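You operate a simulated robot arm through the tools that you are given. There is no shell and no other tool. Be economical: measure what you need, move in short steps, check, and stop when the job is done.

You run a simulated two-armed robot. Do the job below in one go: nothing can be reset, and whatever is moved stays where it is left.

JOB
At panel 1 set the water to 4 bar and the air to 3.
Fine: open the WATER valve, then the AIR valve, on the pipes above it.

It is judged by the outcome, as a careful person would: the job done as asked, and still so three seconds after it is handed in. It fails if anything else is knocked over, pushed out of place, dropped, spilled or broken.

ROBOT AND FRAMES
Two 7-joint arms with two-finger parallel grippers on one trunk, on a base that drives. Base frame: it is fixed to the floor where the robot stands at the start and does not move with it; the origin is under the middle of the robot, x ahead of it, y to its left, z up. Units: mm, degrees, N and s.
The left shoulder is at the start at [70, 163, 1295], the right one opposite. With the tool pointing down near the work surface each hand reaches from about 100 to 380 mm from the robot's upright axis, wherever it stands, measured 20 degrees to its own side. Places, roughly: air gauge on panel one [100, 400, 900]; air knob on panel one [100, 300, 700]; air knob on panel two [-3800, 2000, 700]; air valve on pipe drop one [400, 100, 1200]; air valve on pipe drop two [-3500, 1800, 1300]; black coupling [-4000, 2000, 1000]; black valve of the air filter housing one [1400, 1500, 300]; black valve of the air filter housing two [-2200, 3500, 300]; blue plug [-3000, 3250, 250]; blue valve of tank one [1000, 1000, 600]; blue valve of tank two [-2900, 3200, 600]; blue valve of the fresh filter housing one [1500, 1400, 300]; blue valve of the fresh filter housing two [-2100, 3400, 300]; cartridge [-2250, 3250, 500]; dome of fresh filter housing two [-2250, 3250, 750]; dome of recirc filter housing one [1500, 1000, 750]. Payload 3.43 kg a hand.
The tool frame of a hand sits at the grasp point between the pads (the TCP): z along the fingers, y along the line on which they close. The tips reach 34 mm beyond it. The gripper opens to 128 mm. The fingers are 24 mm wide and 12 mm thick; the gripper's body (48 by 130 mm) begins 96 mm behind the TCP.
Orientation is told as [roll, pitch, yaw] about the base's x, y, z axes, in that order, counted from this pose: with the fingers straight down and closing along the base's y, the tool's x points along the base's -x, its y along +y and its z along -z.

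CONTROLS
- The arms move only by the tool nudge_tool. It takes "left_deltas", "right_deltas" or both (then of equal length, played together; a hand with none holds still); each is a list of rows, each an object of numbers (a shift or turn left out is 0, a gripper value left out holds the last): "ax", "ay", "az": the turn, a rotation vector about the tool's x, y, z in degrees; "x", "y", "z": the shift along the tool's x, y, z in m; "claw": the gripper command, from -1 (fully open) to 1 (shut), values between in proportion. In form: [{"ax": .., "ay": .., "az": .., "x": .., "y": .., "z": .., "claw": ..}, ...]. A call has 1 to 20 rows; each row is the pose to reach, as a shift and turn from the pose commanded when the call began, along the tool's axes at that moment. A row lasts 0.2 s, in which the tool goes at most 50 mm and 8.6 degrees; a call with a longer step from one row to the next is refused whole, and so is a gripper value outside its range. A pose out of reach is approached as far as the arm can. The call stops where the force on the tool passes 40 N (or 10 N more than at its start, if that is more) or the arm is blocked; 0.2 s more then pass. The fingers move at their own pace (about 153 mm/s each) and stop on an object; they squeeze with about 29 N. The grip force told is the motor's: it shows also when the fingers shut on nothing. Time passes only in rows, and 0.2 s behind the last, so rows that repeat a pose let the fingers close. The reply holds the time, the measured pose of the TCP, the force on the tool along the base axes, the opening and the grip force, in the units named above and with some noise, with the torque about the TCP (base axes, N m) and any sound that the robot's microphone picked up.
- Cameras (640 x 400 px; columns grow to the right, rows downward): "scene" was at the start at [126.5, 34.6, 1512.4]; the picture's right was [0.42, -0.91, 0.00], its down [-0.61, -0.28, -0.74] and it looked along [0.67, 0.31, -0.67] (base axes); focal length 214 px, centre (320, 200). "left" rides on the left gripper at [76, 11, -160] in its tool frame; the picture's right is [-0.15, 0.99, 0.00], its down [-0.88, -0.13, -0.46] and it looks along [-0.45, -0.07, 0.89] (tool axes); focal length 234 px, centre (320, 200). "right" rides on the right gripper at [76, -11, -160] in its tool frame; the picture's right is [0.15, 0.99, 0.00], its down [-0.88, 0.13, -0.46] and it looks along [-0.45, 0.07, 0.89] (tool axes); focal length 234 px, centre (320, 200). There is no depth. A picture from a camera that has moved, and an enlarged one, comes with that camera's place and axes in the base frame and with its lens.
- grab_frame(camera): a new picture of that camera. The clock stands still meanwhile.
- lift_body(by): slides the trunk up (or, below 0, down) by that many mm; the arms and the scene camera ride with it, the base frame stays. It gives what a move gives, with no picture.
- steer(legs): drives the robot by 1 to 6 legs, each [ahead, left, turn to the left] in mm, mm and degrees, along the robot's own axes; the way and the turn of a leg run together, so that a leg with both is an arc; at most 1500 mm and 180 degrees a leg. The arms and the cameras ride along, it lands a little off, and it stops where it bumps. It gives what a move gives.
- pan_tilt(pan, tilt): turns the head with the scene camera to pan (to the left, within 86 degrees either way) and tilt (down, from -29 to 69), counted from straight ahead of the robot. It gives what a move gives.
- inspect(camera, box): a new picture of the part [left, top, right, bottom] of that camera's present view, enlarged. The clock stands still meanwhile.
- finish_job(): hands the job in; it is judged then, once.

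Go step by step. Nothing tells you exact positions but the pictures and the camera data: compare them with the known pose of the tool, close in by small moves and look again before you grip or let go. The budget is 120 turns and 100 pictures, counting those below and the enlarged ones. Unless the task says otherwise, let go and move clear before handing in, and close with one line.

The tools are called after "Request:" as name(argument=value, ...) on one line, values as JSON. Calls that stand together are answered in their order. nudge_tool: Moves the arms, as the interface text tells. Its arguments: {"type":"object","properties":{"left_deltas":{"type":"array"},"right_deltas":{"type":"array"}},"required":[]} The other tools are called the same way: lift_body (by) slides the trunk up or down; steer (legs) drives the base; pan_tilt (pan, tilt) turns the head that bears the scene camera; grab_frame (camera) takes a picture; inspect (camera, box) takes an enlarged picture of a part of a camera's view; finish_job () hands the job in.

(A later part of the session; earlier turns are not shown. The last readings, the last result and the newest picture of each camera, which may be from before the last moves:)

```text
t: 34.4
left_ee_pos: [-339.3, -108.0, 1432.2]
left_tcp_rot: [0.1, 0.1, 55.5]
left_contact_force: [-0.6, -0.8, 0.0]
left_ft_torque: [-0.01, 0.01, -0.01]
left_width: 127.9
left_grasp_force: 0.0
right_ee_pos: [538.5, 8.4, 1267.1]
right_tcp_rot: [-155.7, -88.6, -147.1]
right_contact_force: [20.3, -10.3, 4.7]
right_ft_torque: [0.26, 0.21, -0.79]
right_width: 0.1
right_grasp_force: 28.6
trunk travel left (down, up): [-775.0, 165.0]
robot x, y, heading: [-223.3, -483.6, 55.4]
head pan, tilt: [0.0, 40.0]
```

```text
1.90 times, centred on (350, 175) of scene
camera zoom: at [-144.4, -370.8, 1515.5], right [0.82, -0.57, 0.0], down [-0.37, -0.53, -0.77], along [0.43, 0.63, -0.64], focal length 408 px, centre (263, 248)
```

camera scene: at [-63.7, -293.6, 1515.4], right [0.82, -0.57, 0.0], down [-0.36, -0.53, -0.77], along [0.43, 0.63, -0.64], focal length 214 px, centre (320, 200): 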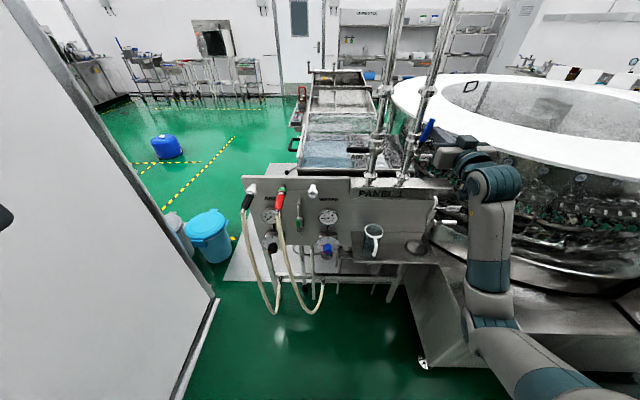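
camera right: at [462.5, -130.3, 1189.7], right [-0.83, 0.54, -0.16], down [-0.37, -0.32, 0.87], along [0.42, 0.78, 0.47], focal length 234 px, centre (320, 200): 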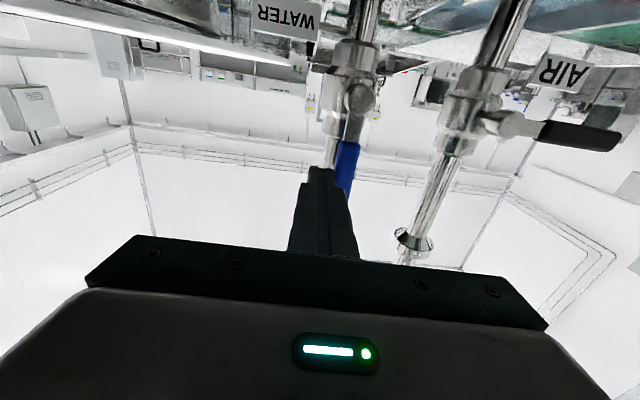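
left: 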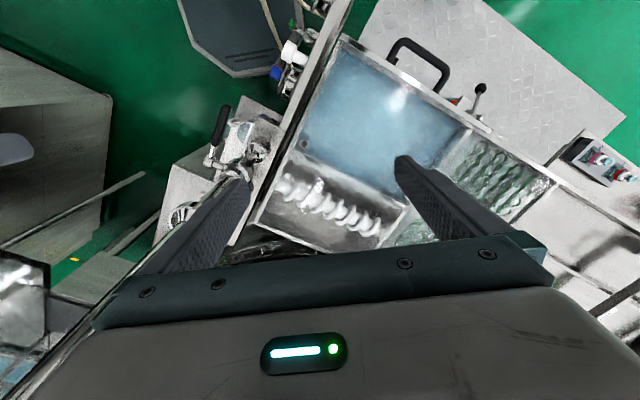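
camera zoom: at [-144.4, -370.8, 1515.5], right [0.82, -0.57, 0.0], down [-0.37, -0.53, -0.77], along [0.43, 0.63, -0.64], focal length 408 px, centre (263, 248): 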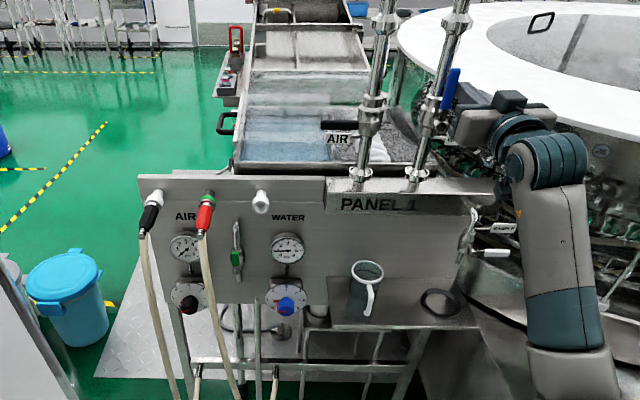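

The side force of about 23 N shows the stop is reached, so the water valve is fully open. Next I'll withdraw the hand and try yawing it left, so it can reach the air lever further inward.

Request:
nudge_tool(right_deltas=[{"y": -0.015}, {"y": -0.03}, {"y": -0.03, "z": -0.04}, {"y": -0.03, "z": -0.08}, {"y": -0.03, "z": -0.12}])

Request:
nudge_tool(right_deltas=[{"ax": -8}, {"ax": -16}, {"ax": -24}, {"ax": -30}])

Request:
grab_frame(camera="right")

```text
t: 35.6
left_ee_pos: [-340.5, -107.9, 1431.5]
left_tcp_rot: [0.2, -0.1, 55.5]
left_contact_force: [-0.3, 0.2, 0.8]
left_ft_torque: [0.07, -0.02, 0.01]
left_width: 128.1
left_grasp_force: 0.1
right_ee_pos: [496.4, -108.6, 1267.1]
right_tcp_rot: [-152.0, -88.6, -150.8]
right_contact_force: [0.6, -0.6, 0.1]
right_ft_torque: [0.01, 0.02, 0.03]
right_width: 0.0
right_grasp_force: 29.3
trunk travel left (down, up): [-775.0, 165.0]
robot x, y, heading: [-226.2, -477.9, 55.4]
head pan, tilt: [0.0, 40.0]
```

```text
t: 36.6
left_ee_pos: [-341.4, -106.6, 1430.7]
left_tcp_rot: [-0.1, 0.1, 55.4]
left_contact_force: [0.3, 1.5, -0.1]
left_ft_torque: [-0.01, 0.0, 0.02]
left_width: 128.1
left_grasp_force: 0.1
right_ee_pos: [489.8, -97.8, 1269.1]
right_tcp_rot: [-124.5, -88.1, -149.7]
right_contact_force: [0.7, 0.5, -0.4]
right_ft_torque: [0.04, 0.01, -0.01]
right_width: 0.0
right_grasp_force: 28.5
right hand out of reach, approached as far as the arm can: row 4
trunk travel left (down, up): [-775.0, 165.0]
robot x, y, heading: [-224.1, -475.9, 55.3]
head pan, tilt: [0.0, 40.0]
```

```text
66 pictures are left
camera right: at [490.1, -255.5, 1193.4], right [-0.98, 0.08, -0.17], down [-0.19, -0.46, 0.87], along [-0.01, 0.89, 0.47], focal length 234 px, centre (320, 200)
```

right: 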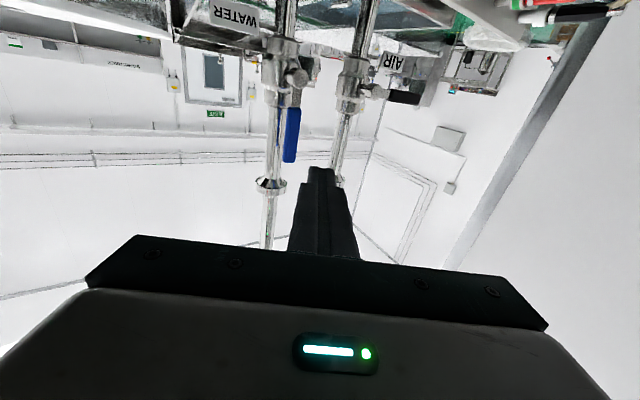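

The hand now points along base +y and the blue lever stands parallel to its pipe. I'll shift left in front of the black lever and see whether it reaches.

Request:
nudge_tool(right_deltas=[{"y": 0.04}, {"y": 0.08}, {"y": 0.095, "z": 0.04}, {"y": 0.095, "z": 0.08}, {"y": 0.095, "z": 0.12}, {"y": 0.095, "z": 0.16}])

Request:
grab_frame(camera="right")

```text
t: 38.0
left_ee_pos: [-340.2, -103.8, 1429.6]
left_tcp_rot: [-0.3, 0.1, 55.4]
left_contact_force: [-0.1, 0.0, -0.6]
left_ft_torque: [-0.01, 0.03, 0.04]
left_width: 128.0
left_grasp_force: 0.0
right_ee_pos: [400.6, 68.8, 1267.1]
right_tcp_rot: [-112.5, -88.8, -160.2]
right_contact_force: [-0.1, 1.0, -0.1]
right_ft_torque: [0.0, -0.01, 0.0]
right_width: 0.0
right_grasp_force: 28.8
trunk travel left (down, up): [-775.0, 165.0]
robot x, y, heading: [-223.6, -479.9, 55.3]
head pan, tilt: [0.0, 40.0]
```

```text
65 pictures are left
camera right: at [406.0, -88.7, 1192.1], right [-0.98, 0.05, -0.17], down [-0.17, -0.46, 0.87], along [-0.03, 0.89, 0.46], focal length 234 px, centre (320, 200)
```

right: 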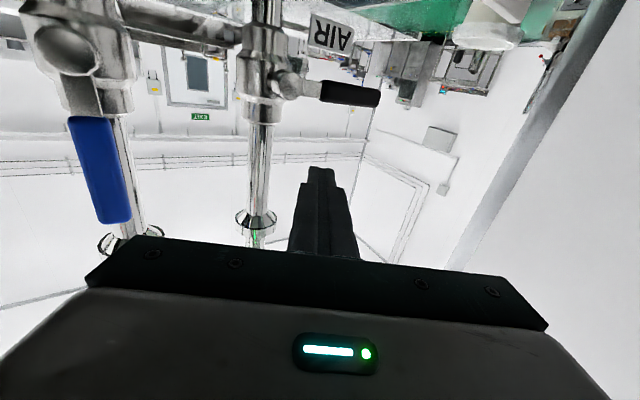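

That reaches well, and the finger lines up with the black lever grip. I'll go over it and press down lightly to test the direction.

Request:
nudge_tool(right_deltas=[{"y": 0.012, "x": 0.03}, {"y": 0.012, "x": 0.033, "z": 0.035}, {"y": 0.012, "x": 0.033, "z": 0.064}, {"y": 0.012, "x": 0.041, "z": 0.064}, {"y": 0.012, "x": 0.049, "z": 0.064}, {"y": 0.012, "x": 0.057, "z": 0.064}])

Request:
grab_frame(camera="right")

```text
t: 39.4
left_ee_pos: [-342.9, -107.6, 1431.6]
left_tcp_rot: [0.0, 0.0, 55.4]
left_contact_force: [0.0, -0.5, 0.1]
left_ft_torque: [0.01, -0.02, 0.01]
left_width: 128.1
left_grasp_force: 0.0
right_ee_pos: [392.3, 130.5, 1219.8]
right_tcp_rot: [-135.1, -88.1, -137.6]
right_contact_force: [5.4, 5.3, 24.5]
right_ft_torque: [0.3, -0.02, -0.11]
right_width: 0.0
right_grasp_force: 29.0
trunk travel left (down, up): [-775.0, 165.0]
robot x, y, heading: [-225.7, -478.6, 55.6]
head pan, tilt: [0.0, 40.0]
```

```text
64 pictures are left
camera right: at [396.8, -26.9, 1142.9], right [-0.98, 0.05, -0.17], down [-0.17, -0.47, 0.87], along [-0.04, 0.88, 0.47], focal length 234 px, centre (320, 200)
```

right: 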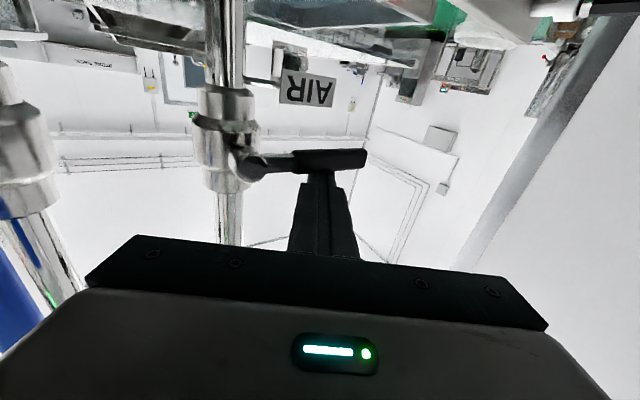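

Pressing down meets the stop (about 25 N), so this lever also opens upward. I'll go round underneath.

Request:
nudge_tool(right_deltas=[{"x": -0.015}, {"x": -0.015, "z": -0.045}, {"x": 0.015, "z": -0.045}, {"x": 0.05, "z": -0.045}, {"x": 0.05, "z": -0.02}, {"x": 0.05, "z": -0.003}])

Request:
grab_frame(camera="right")

```text
t: 40.8
left_ee_pos: [-340.6, -105.3, 1430.4]
left_tcp_rot: [0.0, 0.1, 55.5]
left_contact_force: [-0.4, 0.1, 0.5]
left_ft_torque: [0.0, 0.02, 0.05]
left_width: 128.0
left_grasp_force: 0.0
right_ee_pos: [395.3, 130.1, 1160.4]
right_tcp_rot: [-115.7, -88.7, -156.9]
right_contact_force: [-0.3, -0.3, -0.7]
right_ft_torque: [0.01, -0.02, 0.0]
right_width: 0.0
right_grasp_force: 28.9
trunk travel left (down, up): [-775.0, 165.0]
robot x, y, heading: [-221.3, -479.6, 55.6]
head pan, tilt: [0.0, 40.0]
```

```text
63 pictures are left
camera right: at [398.0, -27.7, 1085.4], right [-0.98, 0.05, -0.17], down [-0.17, -0.46, 0.87], along [-0.03, 0.89, 0.46], focal length 234 px, centre (320, 200)
```

right: 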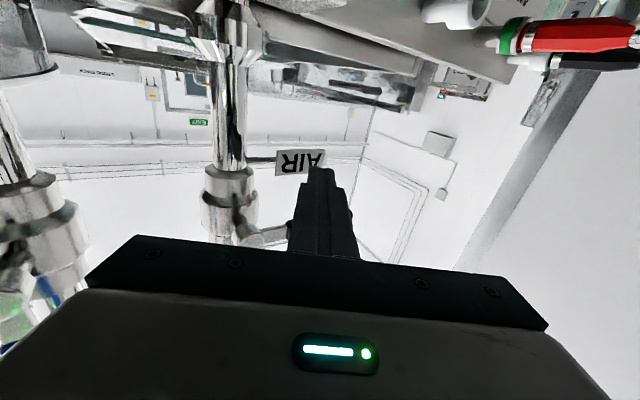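

The finger sits under the black lever without contact. Now the arc upward to vertical, stopping on force.

Request:
nudge_tool(right_deltas=[{"x": -0.01}, {"x": -0.018}, {"x": -0.027, "y": 0.001, "z": 0.001}, {"x": -0.036, "y": 0.002, "z": 0.001}, {"x": -0.045, "y": 0.002, "z": 0.001}, {"x": -0.054, "y": 0.001}, {"x": -0.063, "y": -0.002, "z": -0.001}, {"x": -0.072, "y": -0.004, "z": -0.003}, {"x": -0.08, "y": -0.009, "z": -0.006}, {"x": -0.087, "y": -0.013, "z": -0.009}, {"x": -0.093, "y": -0.019, "z": -0.013}, {"x": -0.099, "y": -0.025, "z": -0.017}])

Request:
grab_frame(camera="right")

```text
t: 43.4
left_ee_pos: [-340.6, -106.9, 1430.8]
left_tcp_rot: [0.1, 0.0, 55.5]
left_contact_force: [0.2, 0.1, -0.2]
left_ft_torque: [0.01, 0.01, 0.03]
left_width: 128.1
left_grasp_force: 0.0
right_ee_pos: [417.3, 110.6, 1261.7]
right_tcp_rot: [-119.3, -88.6, -153.5]
right_contact_force: [-1.3, 0.1, -0.1]
right_ft_torque: [0.01, -0.04, 0.01]
right_width: 0.0
right_grasp_force: 29.2
trunk travel left (down, up): [-775.0, 165.0]
robot x, y, heading: [-222.7, -478.7, 55.5]
head pan, tilt: [0.0, 40.0]
```

```text
62 pictures are left
camera right: at [421.6, -48.2, 1186.0], right [-0.98, 0.05, -0.17], down [-0.17, -0.46, 0.87], along [-0.03, 0.89, 0.46], focal length 234 px, centre (320, 200)
```

right: 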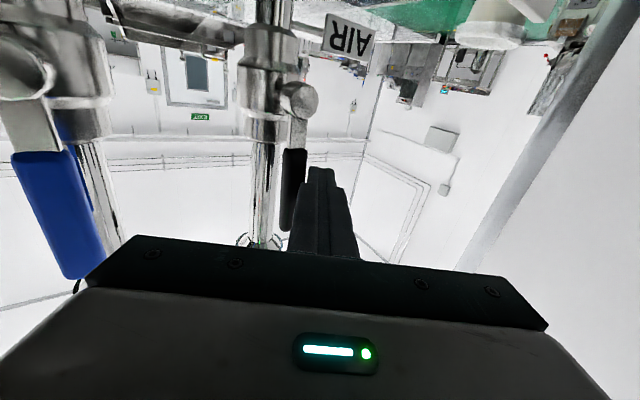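

The black lever looks about vertical already. I'll push a little further to feel its stop.

Request:
nudge_tool(right_deltas=[{"x": -0.003, "y": -0.005, "z": -0.003}, {"x": -0.006, "y": -0.01, "z": -0.007}, {"x": -0.008, "y": -0.015, "z": -0.01}, {"x": -0.009, "y": -0.019, "z": -0.013}, {"x": -0.01, "y": -0.023, "z": -0.015}])

Request:
grab_frame(camera="right")

Request:
inspect(camera="scene", box=[250, 60, 450, 260])

```text
t: 44.3
left_ee_pos: [-343.3, -106.9, 1431.4]
left_tcp_rot: [0.0, 0.2, 55.7]
left_contact_force: [1.6, -0.3, 0.2]
left_ft_torque: [0.08, 0.05, -0.02]
left_width: 127.9
left_grasp_force: 0.1
right_ee_pos: [420.3, 105.7, 1263.5]
right_tcp_rot: [-107.4, -89.1, -164.3]
right_contact_force: [-9.7, 10.3, -1.4]
right_ft_torque: [0.13, 0.15, 0.18]
right_width: 0.0
right_grasp_force: 29.3
trunk travel left (down, up): [-775.0, 165.0]
robot x, y, heading: [-225.0, -480.6, 55.7]
head pan, tilt: [0.0, 40.0]
stopped in row 4 (right hand): the force on the tool passed its limit at 43 N (the readings are from after the stop); the commanded pose is now the measured one
```

```text
61 pictures are left
camera right: at [426.8, -53.3, 1189.6], right [-0.99, 0.03, -0.16], down [-0.16, -0.46, 0.88], along [-0.05, 0.89, 0.45], focal length 234 px, centre (320, 200)
```

right: 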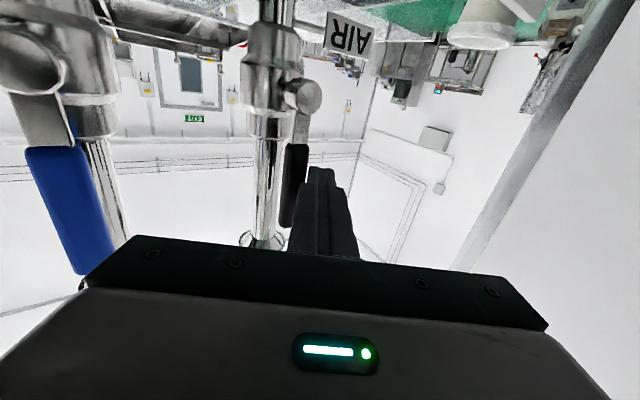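

```text
2.00 times, centred on (350, 160) of scene
camera zoom: at [-149.7, -367.5, 1515.8], right [0.83, -0.56, 0.0], down [-0.36, -0.53, -0.77], along [0.43, 0.63, -0.64], focal length 429 px, centre (260, 280)
```

zoom: 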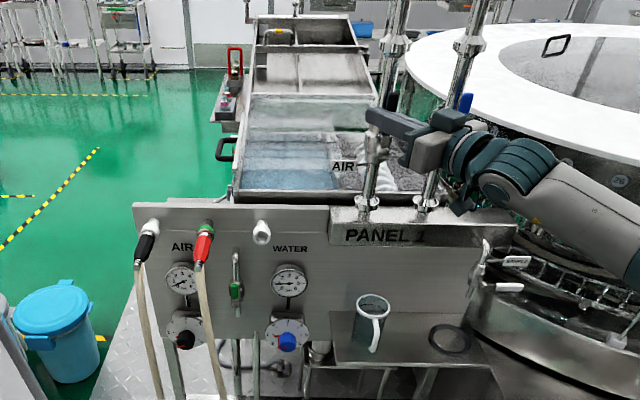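

The end stop was felt, so the air valve is fully open too. I'll withdraw the right hand and read the gauges and dials.

Request:
nudge_tool(right_deltas=[{"y": 0.015}, {"y": 0.02, "z": -0.04}, {"y": 0.02, "z": -0.08}, {"y": 0.02, "z": -0.12}, {"y": 0.02, "z": -0.16}])

Request:
inspect(camera="scene", box=[315, 60, 415, 130])

Request:
inspect(camera="scene", box=[255, 170, 355, 245])

```text
t: 45.5
left_ee_pos: [-342.5, -109.1, 1431.1]
left_tcp_rot: [0.2, -0.1, 55.7]
left_contact_force: [0.6, -1.4, -0.1]
left_ft_torque: [0.02, -0.03, 0.0]
left_width: 127.9
left_grasp_force: 0.1
right_ee_pos: [398.5, -61.6, 1264.4]
right_tcp_rot: [-113.3, -89.0, -158.5]
right_contact_force: [0.2, 0.0, -0.4]
right_ft_torque: [-0.03, 0.0, -0.01]
right_width: 0.0
right_grasp_force: 29.1
trunk travel left (down, up): [-775.0, 165.0]
robot x, y, heading: [-228.1, -477.2, 55.6]
head pan, tilt: [0.0, 40.0]
```

```text
5.71 times, centred on (365, 95) of scene
camera zoom: at [-149.5, -370.7, 1515.7], right [0.83, -0.56, 0.0], down [-0.36, -0.53, -0.77], along [0.43, 0.63, -0.64], focal length 1226 px, centre (63, 800)
```

zoom: 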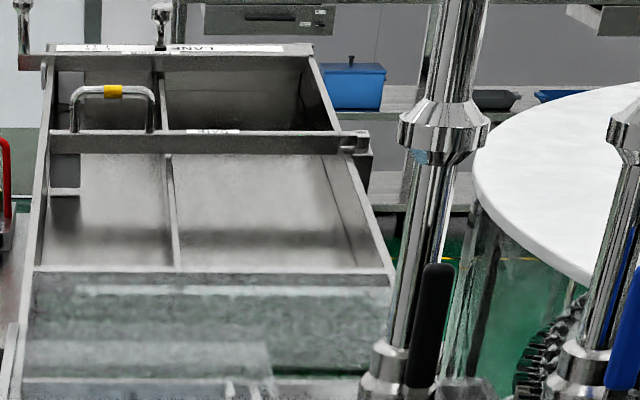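

```text
5.33 times, centred on (305, 208) of scene
camera zoom: at [-149.5, -370.7, 1515.7], right [0.83, -0.56, 0.0], down [-0.36, -0.53, -0.77], along [0.43, 0.63, -0.64], focal length 1144 px, centre (400, 160)
```

zoom: 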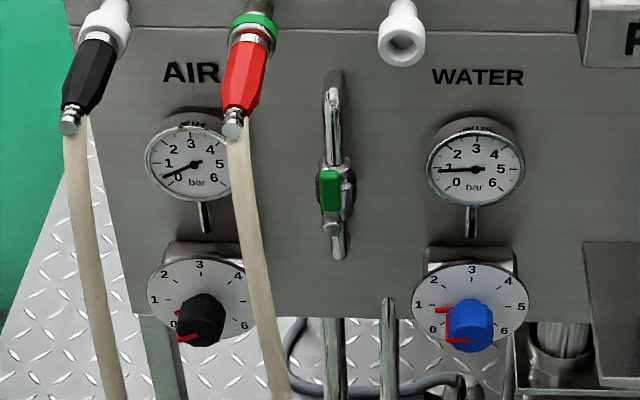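

Both valves stand open and the gauges read in bar: water about 1, air about 0.3. The knobs sit at about [310,187,710] (water) and [103,332,712] (air). I'll pull the right hand back and bring the left hand to point ahead, then lower the trunk.

Request:
nudge_tool(left_deltas=[{"x": -0.035, "y": 0.013, "z": 0.015}, {"x": -0.07, "y": 0.026, "z": 0.03}, {"x": -0.105, "y": 0.04, "z": 0.045}, {"x": -0.14, "y": 0.053, "z": 0.06}, {"x": -0.175, "y": 0.066, "z": 0.08}, {"x": -0.2, "y": 0.08, "z": 0.1}], right_deltas=[{"z": -0.03}, {"z": -0.06}, {"z": -0.09}, {"z": -0.12}, {"z": -0.15}, {"z": -0.15}])

Request:
nudge_tool(left_deltas=[{"ay": -8.2, "x": -0.01, "claw": 0}, {"ay": -16.4, "x": -0.02}, {"ay": -24.6, "x": -0.03}, {"ay": -32.8, "x": -0.04}, {"ay": -41, "x": -0.05}, {"ay": -49.2, "x": -0.06}, {"ay": -57.4, "x": -0.07}, {"ay": -65.6, "x": -0.08}, {"ay": -73.8, "x": -0.09}, {"ay": -82, "x": -0.1}, {"ay": -90, "x": -0.1}])

Request:
grab_frame(camera="scene")

```text
t: 46.9
left_ee_pos: [-295.0, 105.9, 1329.9]
left_tcp_rot: [0.0, 0.0, 55.6]
left_contact_force: [0.0, 0.3, 0.2]
left_ft_torque: [-0.04, 0.06, -0.01]
left_width: 127.9
left_grasp_force: 0.1
right_ee_pos: [394.1, -203.7, 1263.4]
right_tcp_rot: [-100.9, -89.1, -170.8]
right_contact_force: [0.2, 0.5, 0.4]
right_ft_torque: [0.01, 0.0, 0.02]
right_width: 0.1
right_grasp_force: 28.8
trunk travel left (down, up): [-775.0, 165.0]
robot x, y, heading: [-224.7, -481.1, 55.7]
head pan, tilt: [0.0, 40.0]
```

```text
t: 49.3
left_ee_pos: [-240.6, 218.8, 1334.3]
left_tcp_rot: [-76.7, -89.9, 132.4]
left_contact_force: [-1.0, 0.1, -0.8]
left_ft_torque: [-0.03, -0.02, 0.0]
left_width: 64.1
left_grasp_force: 0.1
left hand out of reach, approached as far as the arm can: row 8, 9, 10, 11
right_ee_pos: [392.8, -204.6, 1263.1]
right_tcp_rot: [-102.4, -88.9, -169.5]
right_contact_force: [-0.7, -0.5, 0.6]
right_ft_torque: [0.01, 0.01, -0.02]
right_width: 0.0
right_grasp_force: 29.2
trunk travel left (down, up): [-775.0, 165.0]
robot x, y, heading: [-227.5, -480.1, 55.7]
head pan, tilt: [0.0, 40.0]
```

```text
57 pictures are left
camera scene: at [-150.0, -366.9, 1515.5], right [0.82, -0.57, 0.0], down [-0.36, -0.53, -0.77], along [0.43, 0.63, -0.64], focal length 214 px, centre (320, 200)
```

scene: 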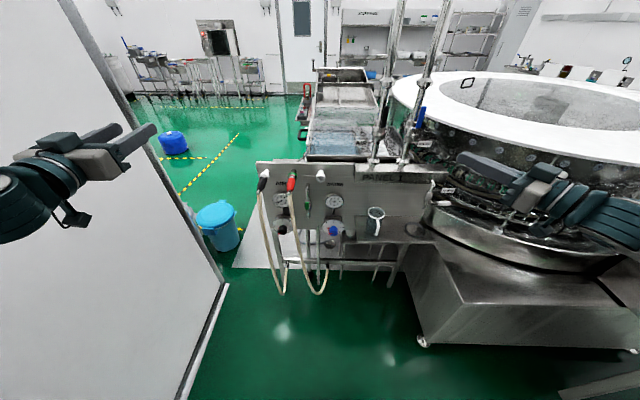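

The left hand now points straight ahead. Before lowering I'll drive back 250 mm (that floor is free) and tuck the right hand in, so it clears the machine on the right.

Request:
steer(legs=[[-250, 0, 0]])

Request:
nudge_tool(right_deltas=[{"z": -0.04, "x": 0.0}, {"z": -0.08}, {"z": -0.12}])

Request:
lift_body(by=-480)

Request:
grab_frame(camera="scene")

Request:
grab_frame(camera="left")

```text
t: 50.6
left_ee_pos: [-325.2, 105.9, 1333.4]
left_tcp_rot: [25.7, -89.8, 30.7]
left_contact_force: [0.1, 0.4, -0.2]
left_ft_torque: [0.0, -0.01, -0.04]
left_width: 63.9
left_grasp_force: 0.1
right_ee_pos: [314.2, -307.9, 1265.8]
right_tcp_rot: [-114.7, -88.6, -156.3]
right_contact_force: [0.0, 0.0, 0.2]
right_ft_torque: [0.0, -0.02, -0.02]
right_width: 0.0
right_grasp_force: 29.3
trunk travel left (down, up): [-775.0, 165.0]
robot x, y, heading: [-305.1, -592.8, 56.5]
head pan, tilt: [0.0, 40.0]
stopped in leg 1: the robot was blocked; the commanded pose is now the measured one
```

```text
t: 51.6
left_ee_pos: [-362.6, 86.9, 1331.8]
left_tcp_rot: [40.3, -89.5, 23.0]
left_contact_force: [-0.4, 0.1, 0.8]
left_ft_torque: [-0.05, 0.01, -0.05]
left_width: 64.0
left_grasp_force: 0.1
right_ee_pos: [301.3, -328.9, 1267.5]
right_tcp_rot: [-120.3, -88.1, -143.7]
right_contact_force: [-0.5, 0.0, -0.4]
right_ft_torque: [-0.05, 0.0, -0.09]
right_width: 0.1
right_grasp_force: 29.2
right hand out of reach, approached as far as the arm can: row 2, 3
trunk travel left (down, up): [-775.0, 165.0]
robot x, y, heading: [-262.9, -606.7, 63.5]
head pan, tilt: [0.0, 40.0]
stopped in row 3 (right hand): the arm was blocked; the commanded pose is now the measured one
```

```text
refused: -480 is not a number from -400 to 400
```

```text
56 pictures are left
camera scene: at [-193.3, -479.7, 1513.6], right [0.89, -0.45, 0.0], down [-0.29, -0.58, -0.76], along [0.34, 0.68, -0.65], focal length 214 px, centre (320, 200)
```

scene: 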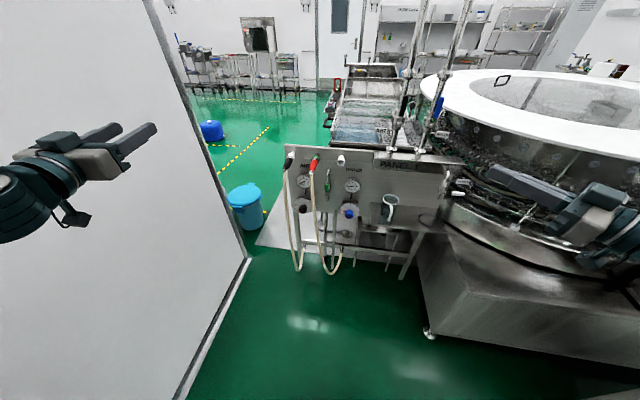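

```text
55 pictures are left
camera left: at [-445.8, -50.8, 1255.8], right [-0.88, 0.44, 0.15], down [-0.08, -0.46, 0.88], along [0.46, 0.77, 0.44], focal length 234 px, centre (320, 200)
```

left: 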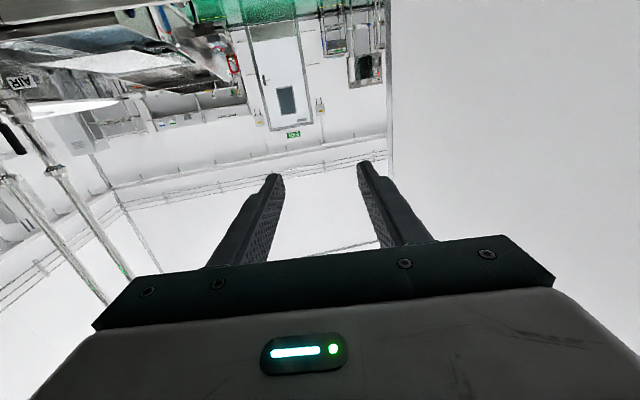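

The base was blocked going back, most likely the left elbow on the cabinet, and it turned slightly. I'll move away to the right and turn back to face the panel.

Request:
steer(legs=[[0, -150, 0], [0, 0, -8.3]])

Request:
pan_tilt(pan=80, tilt=45)

Request:
grab_frame(camera="scene")

Request:
pan_tilt(pan=-80, tilt=45)

Request:
grab_frame(camera="scene")

```text
t: 53.4
left_ee_pos: [-225.9, 17.7, 1332.1]
left_tcp_rot: [42.5, -89.7, 20.2]
left_contact_force: [-0.7, 0.3, 0.0]
left_ft_torque: [0.0, 0.03, -0.04]
left_width: 64.1
left_grasp_force: 0.1
right_ee_pos: [432.5, -404.3, 1269.0]
right_tcp_rot: [-112.9, -88.1, -151.4]
right_contact_force: [-0.3, -0.5, 0.2]
right_ft_torque: [-0.03, -0.02, -0.04]
right_width: 0.0
right_grasp_force: 28.7
trunk travel left (down, up): [-775.0, 165.0]
robot x, y, heading: [-133.2, -675.8, 62.8]
head pan, tilt: [0.0, 40.0]
stopped in leg 2: the robot was blocked; the commanded pose is now the measured one
```

```text
t: 54.9
left_ee_pos: [-221.8, 22.0, 1331.3]
left_tcp_rot: [24.6, -89.6, 37.8]
left_contact_force: [-0.5, 0.7, 0.0]
left_ft_torque: [0.01, -0.02, -0.01]
left_width: 64.1
left_grasp_force: 0.0
right_ee_pos: [436.2, -403.0, 1265.5]
right_tcp_rot: [-109.3, -88.2, -155.4]
right_contact_force: [1.0, 0.5, -0.4]
right_ft_torque: [0.02, 0.0, -0.01]
right_width: 0.1
right_grasp_force: 28.8
trunk travel left (down, up): [-775.0, 165.0]
robot x, y, heading: [-132.3, -675.8, 62.5]
head pan, tilt: [80.0, 45.0]
```

```text
54 pictures are left
camera scene: at [-164.3, -573.7, 1507.8], right [0.61, 0.79, -0.01], down [0.56, -0.44, -0.71], along [-0.57, 0.43, -0.71], focal length 214 px, centre (320, 200)
```

scene: 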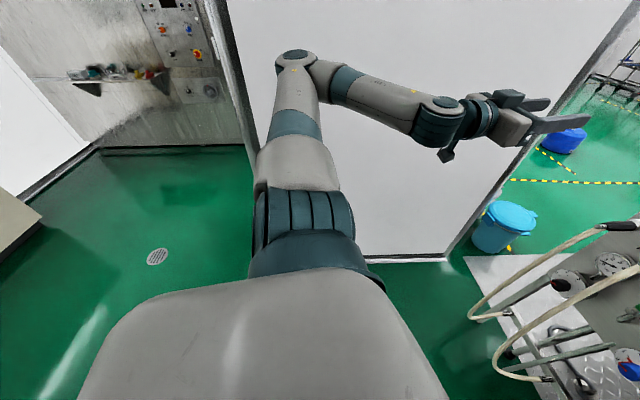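

```text
t: 57.4
left_ee_pos: [-222.6, 21.3, 1331.3]
left_tcp_rot: [25.1, -89.5, 37.4]
left_contact_force: [0.2, 0.5, 0.1]
left_ft_torque: [0.03, 0.0, 0.04]
left_width: 64.1
left_grasp_force: 0.0
right_ee_pos: [436.5, -403.3, 1266.4]
right_tcp_rot: [-109.4, -88.4, -155.2]
right_contact_force: [0.0, -0.6, -0.7]
right_ft_torque: [0.0, 0.04, 0.03]
right_width: 0.0
right_grasp_force: 28.4
trunk travel left (down, up): [-775.0, 165.0]
robot x, y, heading: [-131.7, -675.9, 62.4]
head pan, tilt: [-80.0, 45.0]
```

```text
53 pictures are left
camera scene: at [-22.4, -647.7, 1507.4], right [-0.3, -0.95, 0.01], down [-0.68, 0.21, -0.7], along [0.67, -0.22, -0.71], focal length 214 px, centre (320, 200)
```

scene: 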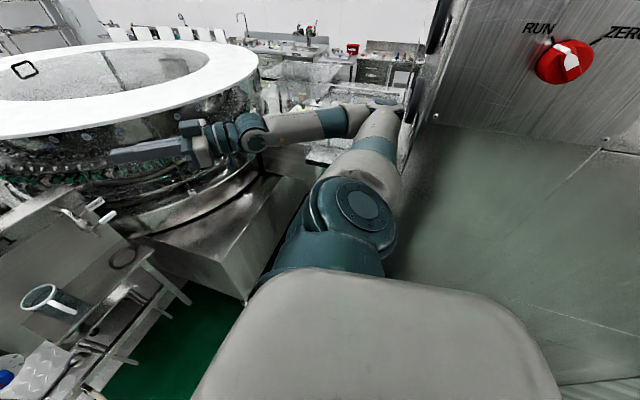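

I now see a steel machine with a RUN/ZERO switch behind on the right, and the right elbow was touching its corner. I'll drive forward away from it, square up, and raise the right hand so it stays clear when the trunk goes down.

Request:
steer(legs=[[170, 40, 0], [0, 0, -7.2]])

Request:
nudge_tool(right_deltas=[{"x": -0.04}, {"x": -0.08}, {"x": -0.12}, {"x": -0.16}, {"x": -0.2}])

Request:
grab_frame(camera="scene")

```text
t: 59.4
left_ee_pos: [-97.1, 187.3, 1336.0]
left_tcp_rot: [130.1, -89.9, -75.1]
left_contact_force: [0.3, 0.3, -0.3]
left_ft_torque: [0.01, 0.01, 0.0]
left_width: 63.9
left_grasp_force: 0.0
right_ee_pos: [501.2, -319.7, 1272.1]
right_tcp_rot: [-117.0, -87.7, -155.2]
right_contact_force: [0.0, -0.5, -1.3]
right_ft_torque: [0.04, -0.01, 0.02]
right_width: 0.0
right_grasp_force: 29.0
trunk travel left (down, up): [-775.0, 165.0]
robot x, y, heading: [-84.6, -507.3, 55.1]
head pan, tilt: [-80.0, 45.0]
```

```text
t: 60.6
left_ee_pos: [-97.3, 188.2, 1335.3]
left_tcp_rot: [124.9, -90.0, -70.0]
left_contact_force: [-0.3, 0.5, 0.2]
left_ft_torque: [0.02, -0.02, 0.03]
left_width: 64.0
left_grasp_force: 0.1
right_ee_pos: [493.5, -322.1, 1472.4]
right_tcp_rot: [-114.4, -87.9, -157.7]
right_contact_force: [-0.5, 0.6, -0.1]
right_ft_torque: [-0.02, 0.03, -0.01]
right_width: 0.1
right_grasp_force: 29.7
trunk travel left (down, up): [-775.0, 165.0]
robot x, y, heading: [-90.9, -510.1, 55.1]
head pan, tilt: [-80.0, 45.0]
```

```text
52 pictures are left
camera scene: at [12.9, -502.1, 1508.2], right [-0.42, -0.91, 0.0], down [-0.64, 0.3, -0.71], along [0.64, -0.3, -0.71], focal length 214 px, centre (320, 200)
```

scene: 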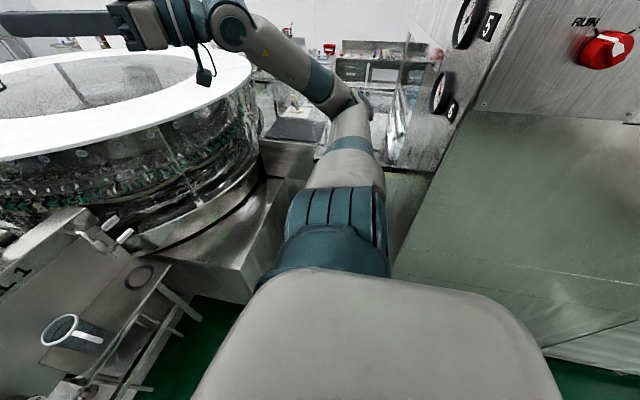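

The robot is squared up and clear. I'll lower the trunk in part, then look with the left hand camera at the panel and hoses.

Request:
lift_body(by=-300)

Request:
pan_tilt(pan=15, tilt=35)

Request:
grab_frame(camera="scene")

Request:
grab_frame(camera="left")

```text
t: 63.6
left_ee_pos: [-95.6, 187.4, 1036.0]
left_tcp_rot: [123.9, -90.0, -68.8]
left_contact_force: [0.0, -0.2, 0.2]
left_ft_torque: [0.0, 0.0, -0.04]
left_width: 64.0
left_grasp_force: 0.2
right_ee_pos: [494.6, -321.6, 1172.4]
right_tcp_rot: [-116.9, -87.8, -155.2]
right_contact_force: [0.2, -0.4, 0.2]
right_ft_torque: [0.01, -0.01, -0.03]
right_width: 0.3
right_grasp_force: 28.9
trunk travel left (down, up): [-475.0, 465.0]
robot x, y, heading: [-86.0, -506.0, 54.8]
head pan, tilt: [-80.0, 45.0]
```

```text
t: 65.3
left_ee_pos: [-95.9, 187.6, 1035.0]
left_tcp_rot: [122.3, -89.8, -67.2]
left_contact_force: [0.4, -0.5, -0.1]
left_ft_torque: [-0.02, -0.01, 0.01]
left_width: 64.1
left_grasp_force: 0.1
right_ee_pos: [493.4, -322.2, 1172.6]
right_tcp_rot: [-116.8, -88.0, -155.5]
right_contact_force: [0.6, -1.0, 0.6]
right_ft_torque: [-0.03, 0.01, -0.01]
right_width: 0.0
right_grasp_force: 29.3
trunk travel left (down, up): [-475.0, 465.0]
robot x, y, heading: [-84.9, -512.3, 54.7]
head pan, tilt: [15.0, 35.0]
```

```text
51 pictures are left
camera scene: at [-30.4, -385.9, 1223.0], right [0.94, -0.34, 0.0], down [-0.2, -0.54, -0.82], along [0.28, 0.77, -0.57], focal length 214 px, centre (320, 200)
```

scene: 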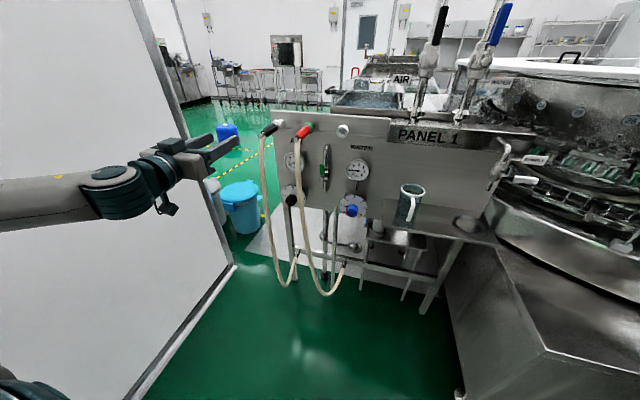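

```text
50 pictures are left
camera left: at [-197.5, 63.1, 958.3], right [-0.81, 0.57, 0.15], down [-0.15, -0.45, 0.88], along [0.57, 0.69, 0.45], focal length 234 px, centre (320, 200)
```

left: 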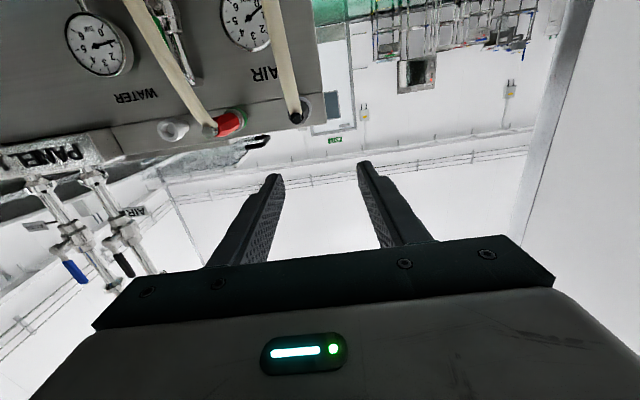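

Good view of panel and hoses. I'll enlarge the knobs.

Request:
inspect(camera="scene", box=[260, 140, 400, 230])

```text
4.44 times, centred on (330, 185) of scene
camera zoom: at [-30.4, -385.9, 1223.0], right [0.94, -0.34, 0.0], down [-0.2, -0.54, -0.82], along [0.28, 0.77, -0.57], focal length 953 px, centre (276, 267)
```

zoom: 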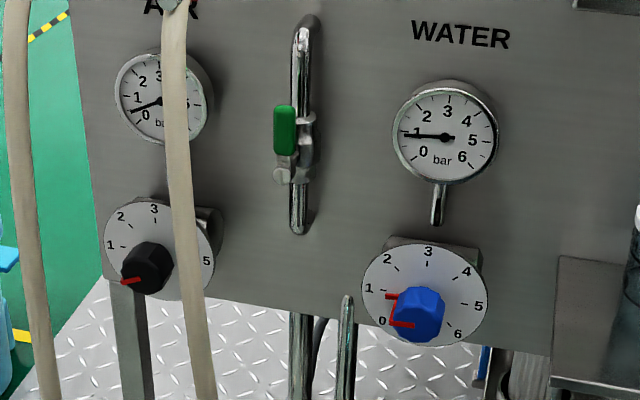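

The knobs stick out toward us, and the hoses hang about 90 mm in front of the panel, about 70 mm either side of the air knob. So I'll keep the gripper body in front of them and only let the fingers go in. First I'll bring the left hand down to knob height.

Request:
nudge_tool(left_deltas=[{"x": 0.04}, {"x": 0.08}, {"x": 0.12}, {"x": 0.16}, {"x": 0.2}, {"x": 0.24}, {"x": 0.28}, {"x": 0.31}])

Request:
grab_frame(camera="left")

Request:
grab_frame(camera="scene")

```text
t: 67.1
left_ee_pos: [-97.9, 189.3, 779.3]
left_tcp_rot: [140.9, -89.9, -85.8]
left_contact_force: [0.2, 0.3, 0.4]
left_ft_torque: [-0.03, 0.03, -0.03]
left_width: 64.1
left_grasp_force: 0.0
left hand out of reach, approached as far as the arm can: row 7, 8
right_ee_pos: [493.8, -322.4, 1172.2]
right_tcp_rot: [-116.1, -87.7, -156.2]
right_contact_force: [1.0, 0.7, 0.9]
right_ft_torque: [0.0, -0.02, -0.01]
right_width: 0.0
right_grasp_force: 29.1
trunk travel left (down, up): [-475.0, 465.0]
robot x, y, heading: [-90.7, -507.9, 55.2]
head pan, tilt: [15.0, 35.0]
```

```text
48 pictures are left
camera left: at [-199.1, 65.2, 702.6], right [-0.81, 0.57, 0.15], down [-0.15, -0.45, 0.88], along [0.57, 0.69, 0.45], focal length 234 px, centre (320, 200)
```

left: 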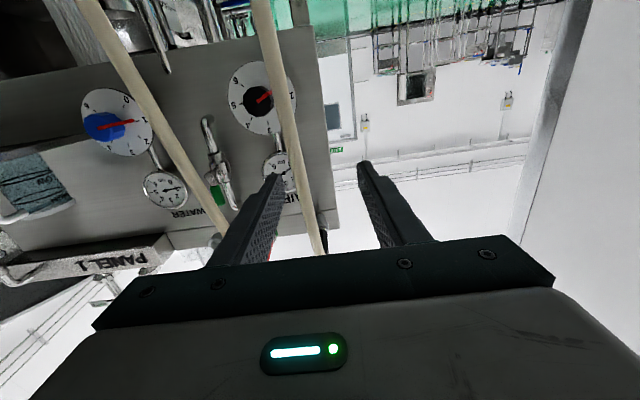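

```text
47 pictures are left
camera scene: at [-31.0, -385.5, 1223.0], right [0.94, -0.34, 0.0], down [-0.2, -0.54, -0.82], along [0.28, 0.77, -0.57], focal length 214 px, centre (320, 200)
```

scene: 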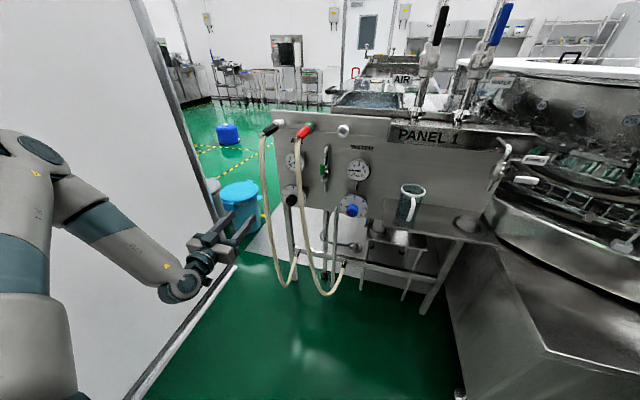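

The arm bottomed out at 779 mm, so the trunk goes down 70 mm more. Because the hoses leave only a narrow slot, I'll roll the left hand 90° so the fingers close vertically.

Request:
lift_body(by=-80)

Request:
nudge_tool(left_deltas=[{"az": 8.5}, {"az": 17}, {"az": 25.5}, {"az": 34}, {"az": 42.5}, {"az": 51}, {"az": 59.5}, {"az": 68}, {"az": 76.5}, {"az": 85}, {"az": 90}])

Request:
grab_frame(camera="left")

```text
t: 68.3
left_ee_pos: [-96.8, 189.8, 700.1]
left_tcp_rot: [130.0, -89.9, -74.9]
left_contact_force: [0.6, 0.9, -0.8]
left_ft_torque: [0.0, -0.01, 0.03]
left_width: 63.9
left_grasp_force: 0.0
right_ee_pos: [493.4, -322.1, 1092.6]
right_tcp_rot: [-117.0, -87.8, -155.2]
right_contact_force: [0.1, 0.8, -0.4]
right_ft_torque: [-0.01, 0.0, 0.03]
right_width: 0.0
right_grasp_force: 29.2
trunk travel left (down, up): [-395.0, 545.0]
robot x, y, heading: [-89.8, -505.7, 54.9]
head pan, tilt: [15.0, 35.0]
```

```text
t: 70.7
left_ee_pos: [-96.9, 187.8, 699.4]
left_tcp_rot: [90.2, 0.2, -35.0]
left_contact_force: [0.3, -0.3, 0.0]
left_ft_torque: [0.0, 0.02, 0.02]
left_width: 63.9
left_grasp_force: 0.1
right_ee_pos: [493.7, -323.4, 1092.6]
right_tcp_rot: [-116.7, -87.8, -155.4]
right_contact_force: [0.0, 0.1, -0.4]
right_ft_torque: [0.0, -0.01, 0.0]
right_width: 0.1
right_grasp_force: 29.2
trunk travel left (down, up): [-395.0, 545.0]
robot x, y, heading: [-89.4, -509.4, 54.9]
head pan, tilt: [15.0, 35.0]
```

```text
46 pictures are left
camera left: at [-251.5, 102.0, 710.3], right [0.12, -0.09, 0.99], down [0.46, -0.88, -0.13], along [0.88, 0.47, -0.07], focal length 234 px, centre (320, 200)
```

left: 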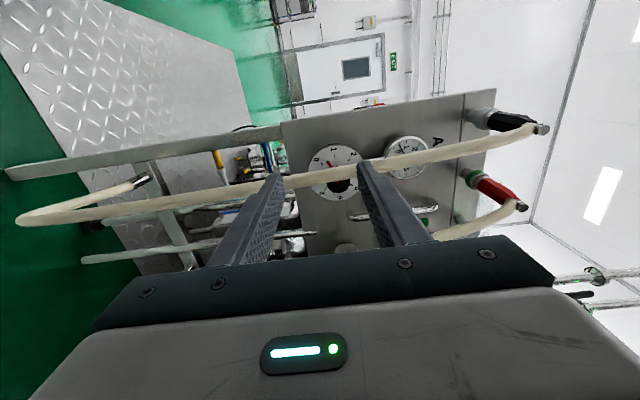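

The roll worked: fingers now close vertically, pointing straight at the panel. I'll enlarge this view to locate the air knob relative to the fingers.

Request:
inspect(camera="left", box=[270, 120, 430, 230])

Request:
inspect(camera="scene", box=[180, 120, 380, 260])

```text
3.64 times, centred on (350, 175) of left
camera zoom: at [-251.5, 102.0, 710.3], right [0.12, -0.09, 0.99], down [0.46, -0.88, -0.13], along [0.88, 0.47, -0.07], focal length 852 px, centre (211, 291)
```

zoom: 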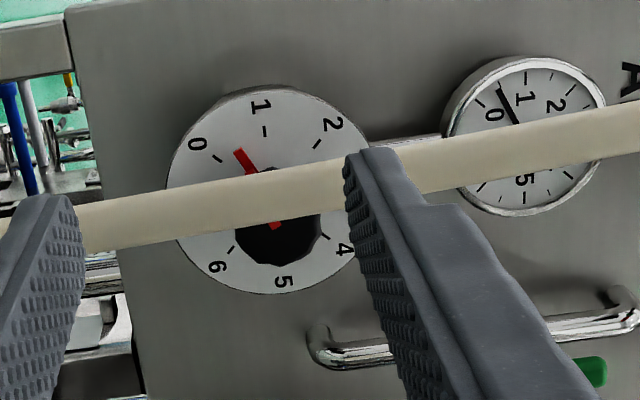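

```text
2.86 times, centred on (280, 190) of scene
camera zoom: at [-30.4, -385.8, 1143.0], right [0.94, -0.34, 0.0], down [-0.2, -0.54, -0.82], along [0.28, 0.77, -0.57], focal length 613 px, centre (434, 229)
```

zoom: 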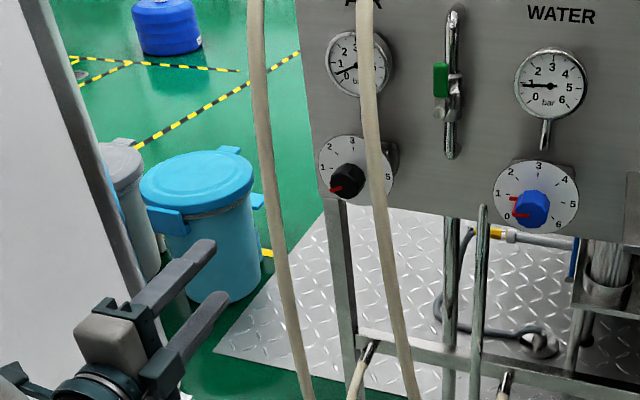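

The dial pointer is at about 0.5 and agrees with the gauge. The knob axis is about 88 mm right of and 15 mm above the tool axis, so I'll align and check.

Request:
nudge_tool(left_deltas=[{"x": -0.03, "y": 0.005}, {"x": -0.06, "y": 0.01}, {"x": -0.088, "y": 0.015}])

Request:
grab_frame(camera="left")

```text
t: 71.5
left_ee_pos: [-31.4, 146.0, 731.8]
left_tcp_rot: [89.9, 0.2, -35.0]
left_contact_force: [0.0, 0.5, -0.4]
left_ft_torque: [-0.02, 0.03, 0.01]
left_width: 63.9
left_grasp_force: 0.1
left hand out of reach, approached as far as the arm can: row 1, 2, 3
right_ee_pos: [492.6, -323.0, 1093.0]
right_tcp_rot: [-116.4, -87.9, -155.8]
right_contact_force: [-0.2, 0.7, 0.5]
right_ft_torque: [-0.04, -0.01, -0.02]
right_width: 0.0
right_grasp_force: 28.4
trunk travel left (down, up): [-395.0, 545.0]
robot x, y, heading: [-89.8, -510.4, 55.0]
head pan, tilt: [15.0, 35.0]
```

```text
43 pictures are left
camera left: at [-185.0, 60.1, 742.4], right [0.12, -0.08, 0.99], down [0.46, -0.88, -0.13], along [0.88, 0.47, -0.07], focal length 234 px, centre (320, 200)
```

left: 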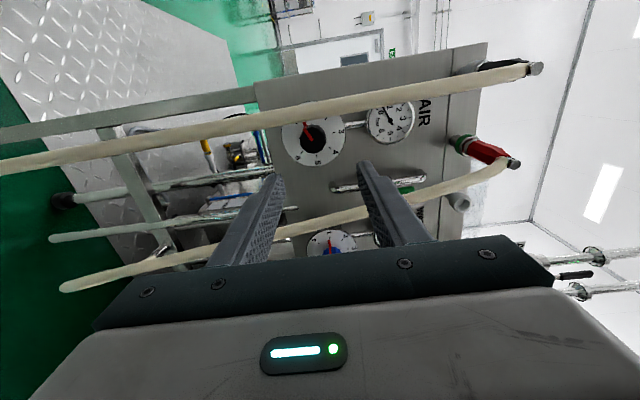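

The lateral alignment is nearly right, but the arm is at its lower limit. I'll lower the trunk another 40 mm and re-trim.

Request:
lift_body(by=-40)

Request:
nudge_tool(left_deltas=[{"y": 0.03, "z": 0.03}, {"y": 0.042, "x": -0.004, "z": 0.06}])

Request:
grab_frame(camera="left")

```text
t: 72.3
left_ee_pos: [-29.8, 147.7, 693.3]
left_tcp_rot: [89.9, 0.1, -35.0]
left_contact_force: [-0.7, 0.0, 0.0]
left_ft_torque: [-0.01, -0.01, 0.0]
left_width: 64.2
left_grasp_force: 0.1
right_ee_pos: [493.2, -324.1, 1053.0]
right_tcp_rot: [-117.1, -87.8, -155.2]
right_contact_force: [-0.2, 0.6, -1.1]
right_ft_torque: [-0.03, 0.02, 0.0]
right_width: 0.3
right_grasp_force: 28.9
trunk travel left (down, up): [-355.0, 585.0]
robot x, y, heading: [-87.4, -508.6, 55.1]
head pan, tilt: [15.0, 35.0]
```

```text
t: 72.9
left_ee_pos: [7.8, 193.4, 734.5]
left_tcp_rot: [90.1, 0.1, -35.1]
left_contact_force: [0.6, 0.0, 0.2]
left_ft_torque: [0.01, -0.01, 0.04]
left_width: 63.7
left_grasp_force: 0.0
right_ee_pos: [494.9, -323.0, 1051.4]
right_tcp_rot: [-116.7, -87.8, -155.3]
right_contact_force: [-0.6, 0.5, -1.5]
right_ft_torque: [0.03, -0.01, 0.0]
right_width: 0.0
right_grasp_force: 29.0
trunk travel left (down, up): [-355.0, 585.0]
robot x, y, heading: [-83.5, -510.0, 55.0]
head pan, tilt: [15.0, 35.0]
```

```text
42 pictures are left
camera left: at [-146.6, 107.4, 744.5], right [0.12, -0.09, 0.99], down [0.46, -0.88, -0.13], along [0.88, 0.47, -0.07], focal length 234 px, centre (320, 200)
```

left: 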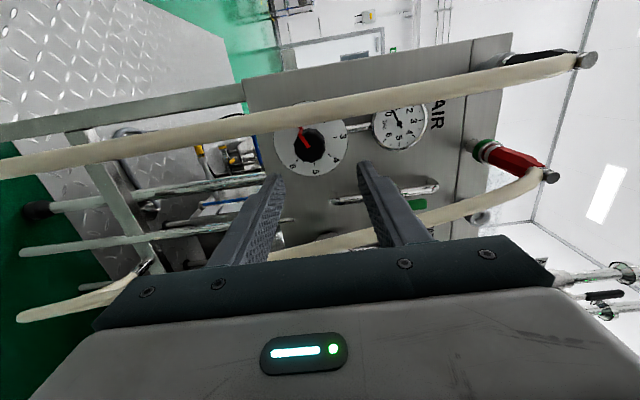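

The knob axis is now about 17 mm lower and 6 mm to the right. I'll trim, pre-roll -22° for a clockwise stroke, and move in straight with the fingers open around the knob.

Request:
nudge_tool(left_deltas=[{"az": -8, "y": -0.009, "x": -0.003}, {"az": -16, "y": -0.0175, "x": -0.006}, {"az": -22, "y": -0.0175, "x": -0.006, "z": 0.03}, {"az": -22, "y": -0.0175, "x": -0.006, "z": 0.07}, {"az": -22, "y": -0.0175, "x": -0.006, "z": 0.11}])

Request:
grab_frame(camera="left")

Request:
inspect(camera="scene", box=[200, 90, 400, 230])

```text
t: 74.1
left_ee_pos: [76.5, 281.4, 717.9]
left_tcp_rot: [89.9, -21.9, -35.0]
left_contact_force: [-0.7, -0.3, 0.2]
left_ft_torque: [0.02, -0.01, 0.03]
left_width: 64.0
left_grasp_force: 0.0
right_ee_pos: [493.7, -323.1, 1052.2]
right_tcp_rot: [-117.2, -87.8, -155.2]
right_contact_force: [-0.6, -1.1, 0.3]
right_ft_torque: [0.02, 0.02, 0.03]
right_width: 0.0
right_grasp_force: 28.8
trunk travel left (down, up): [-355.0, 585.0]
robot x, y, heading: [-87.1, -508.1, 55.1]
head pan, tilt: [15.0, 35.0]
```

```text
41 pictures are left
camera left: at [-77.3, 193.5, 697.7], right [-0.19, 0.13, 0.97], down [0.45, -0.87, 0.21], along [0.87, 0.47, 0.11], focal length 234 px, centre (320, 200)
```

left: 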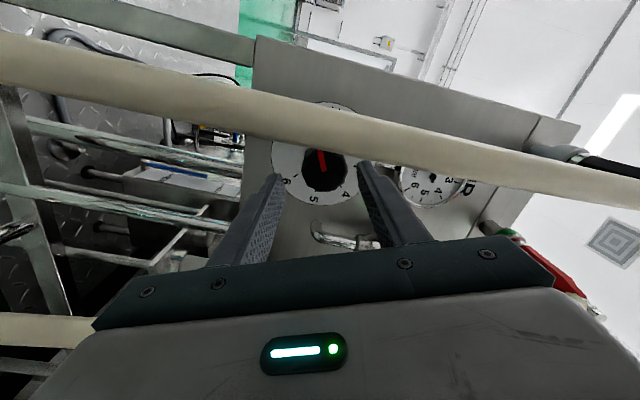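

```text
2.86 times, centred on (300, 160) of scene
camera zoom: at [-29.9, -385.7, 1102.9], right [0.94, -0.34, 0.0], down [-0.2, -0.54, -0.82], along [0.28, 0.77, -0.57], focal length 613 px, centre (377, 314)
```

zoom: 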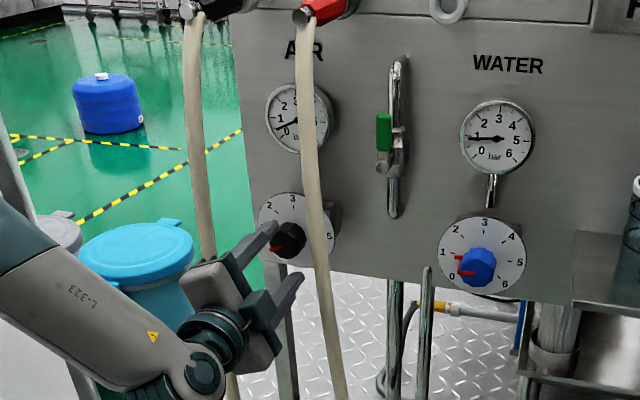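

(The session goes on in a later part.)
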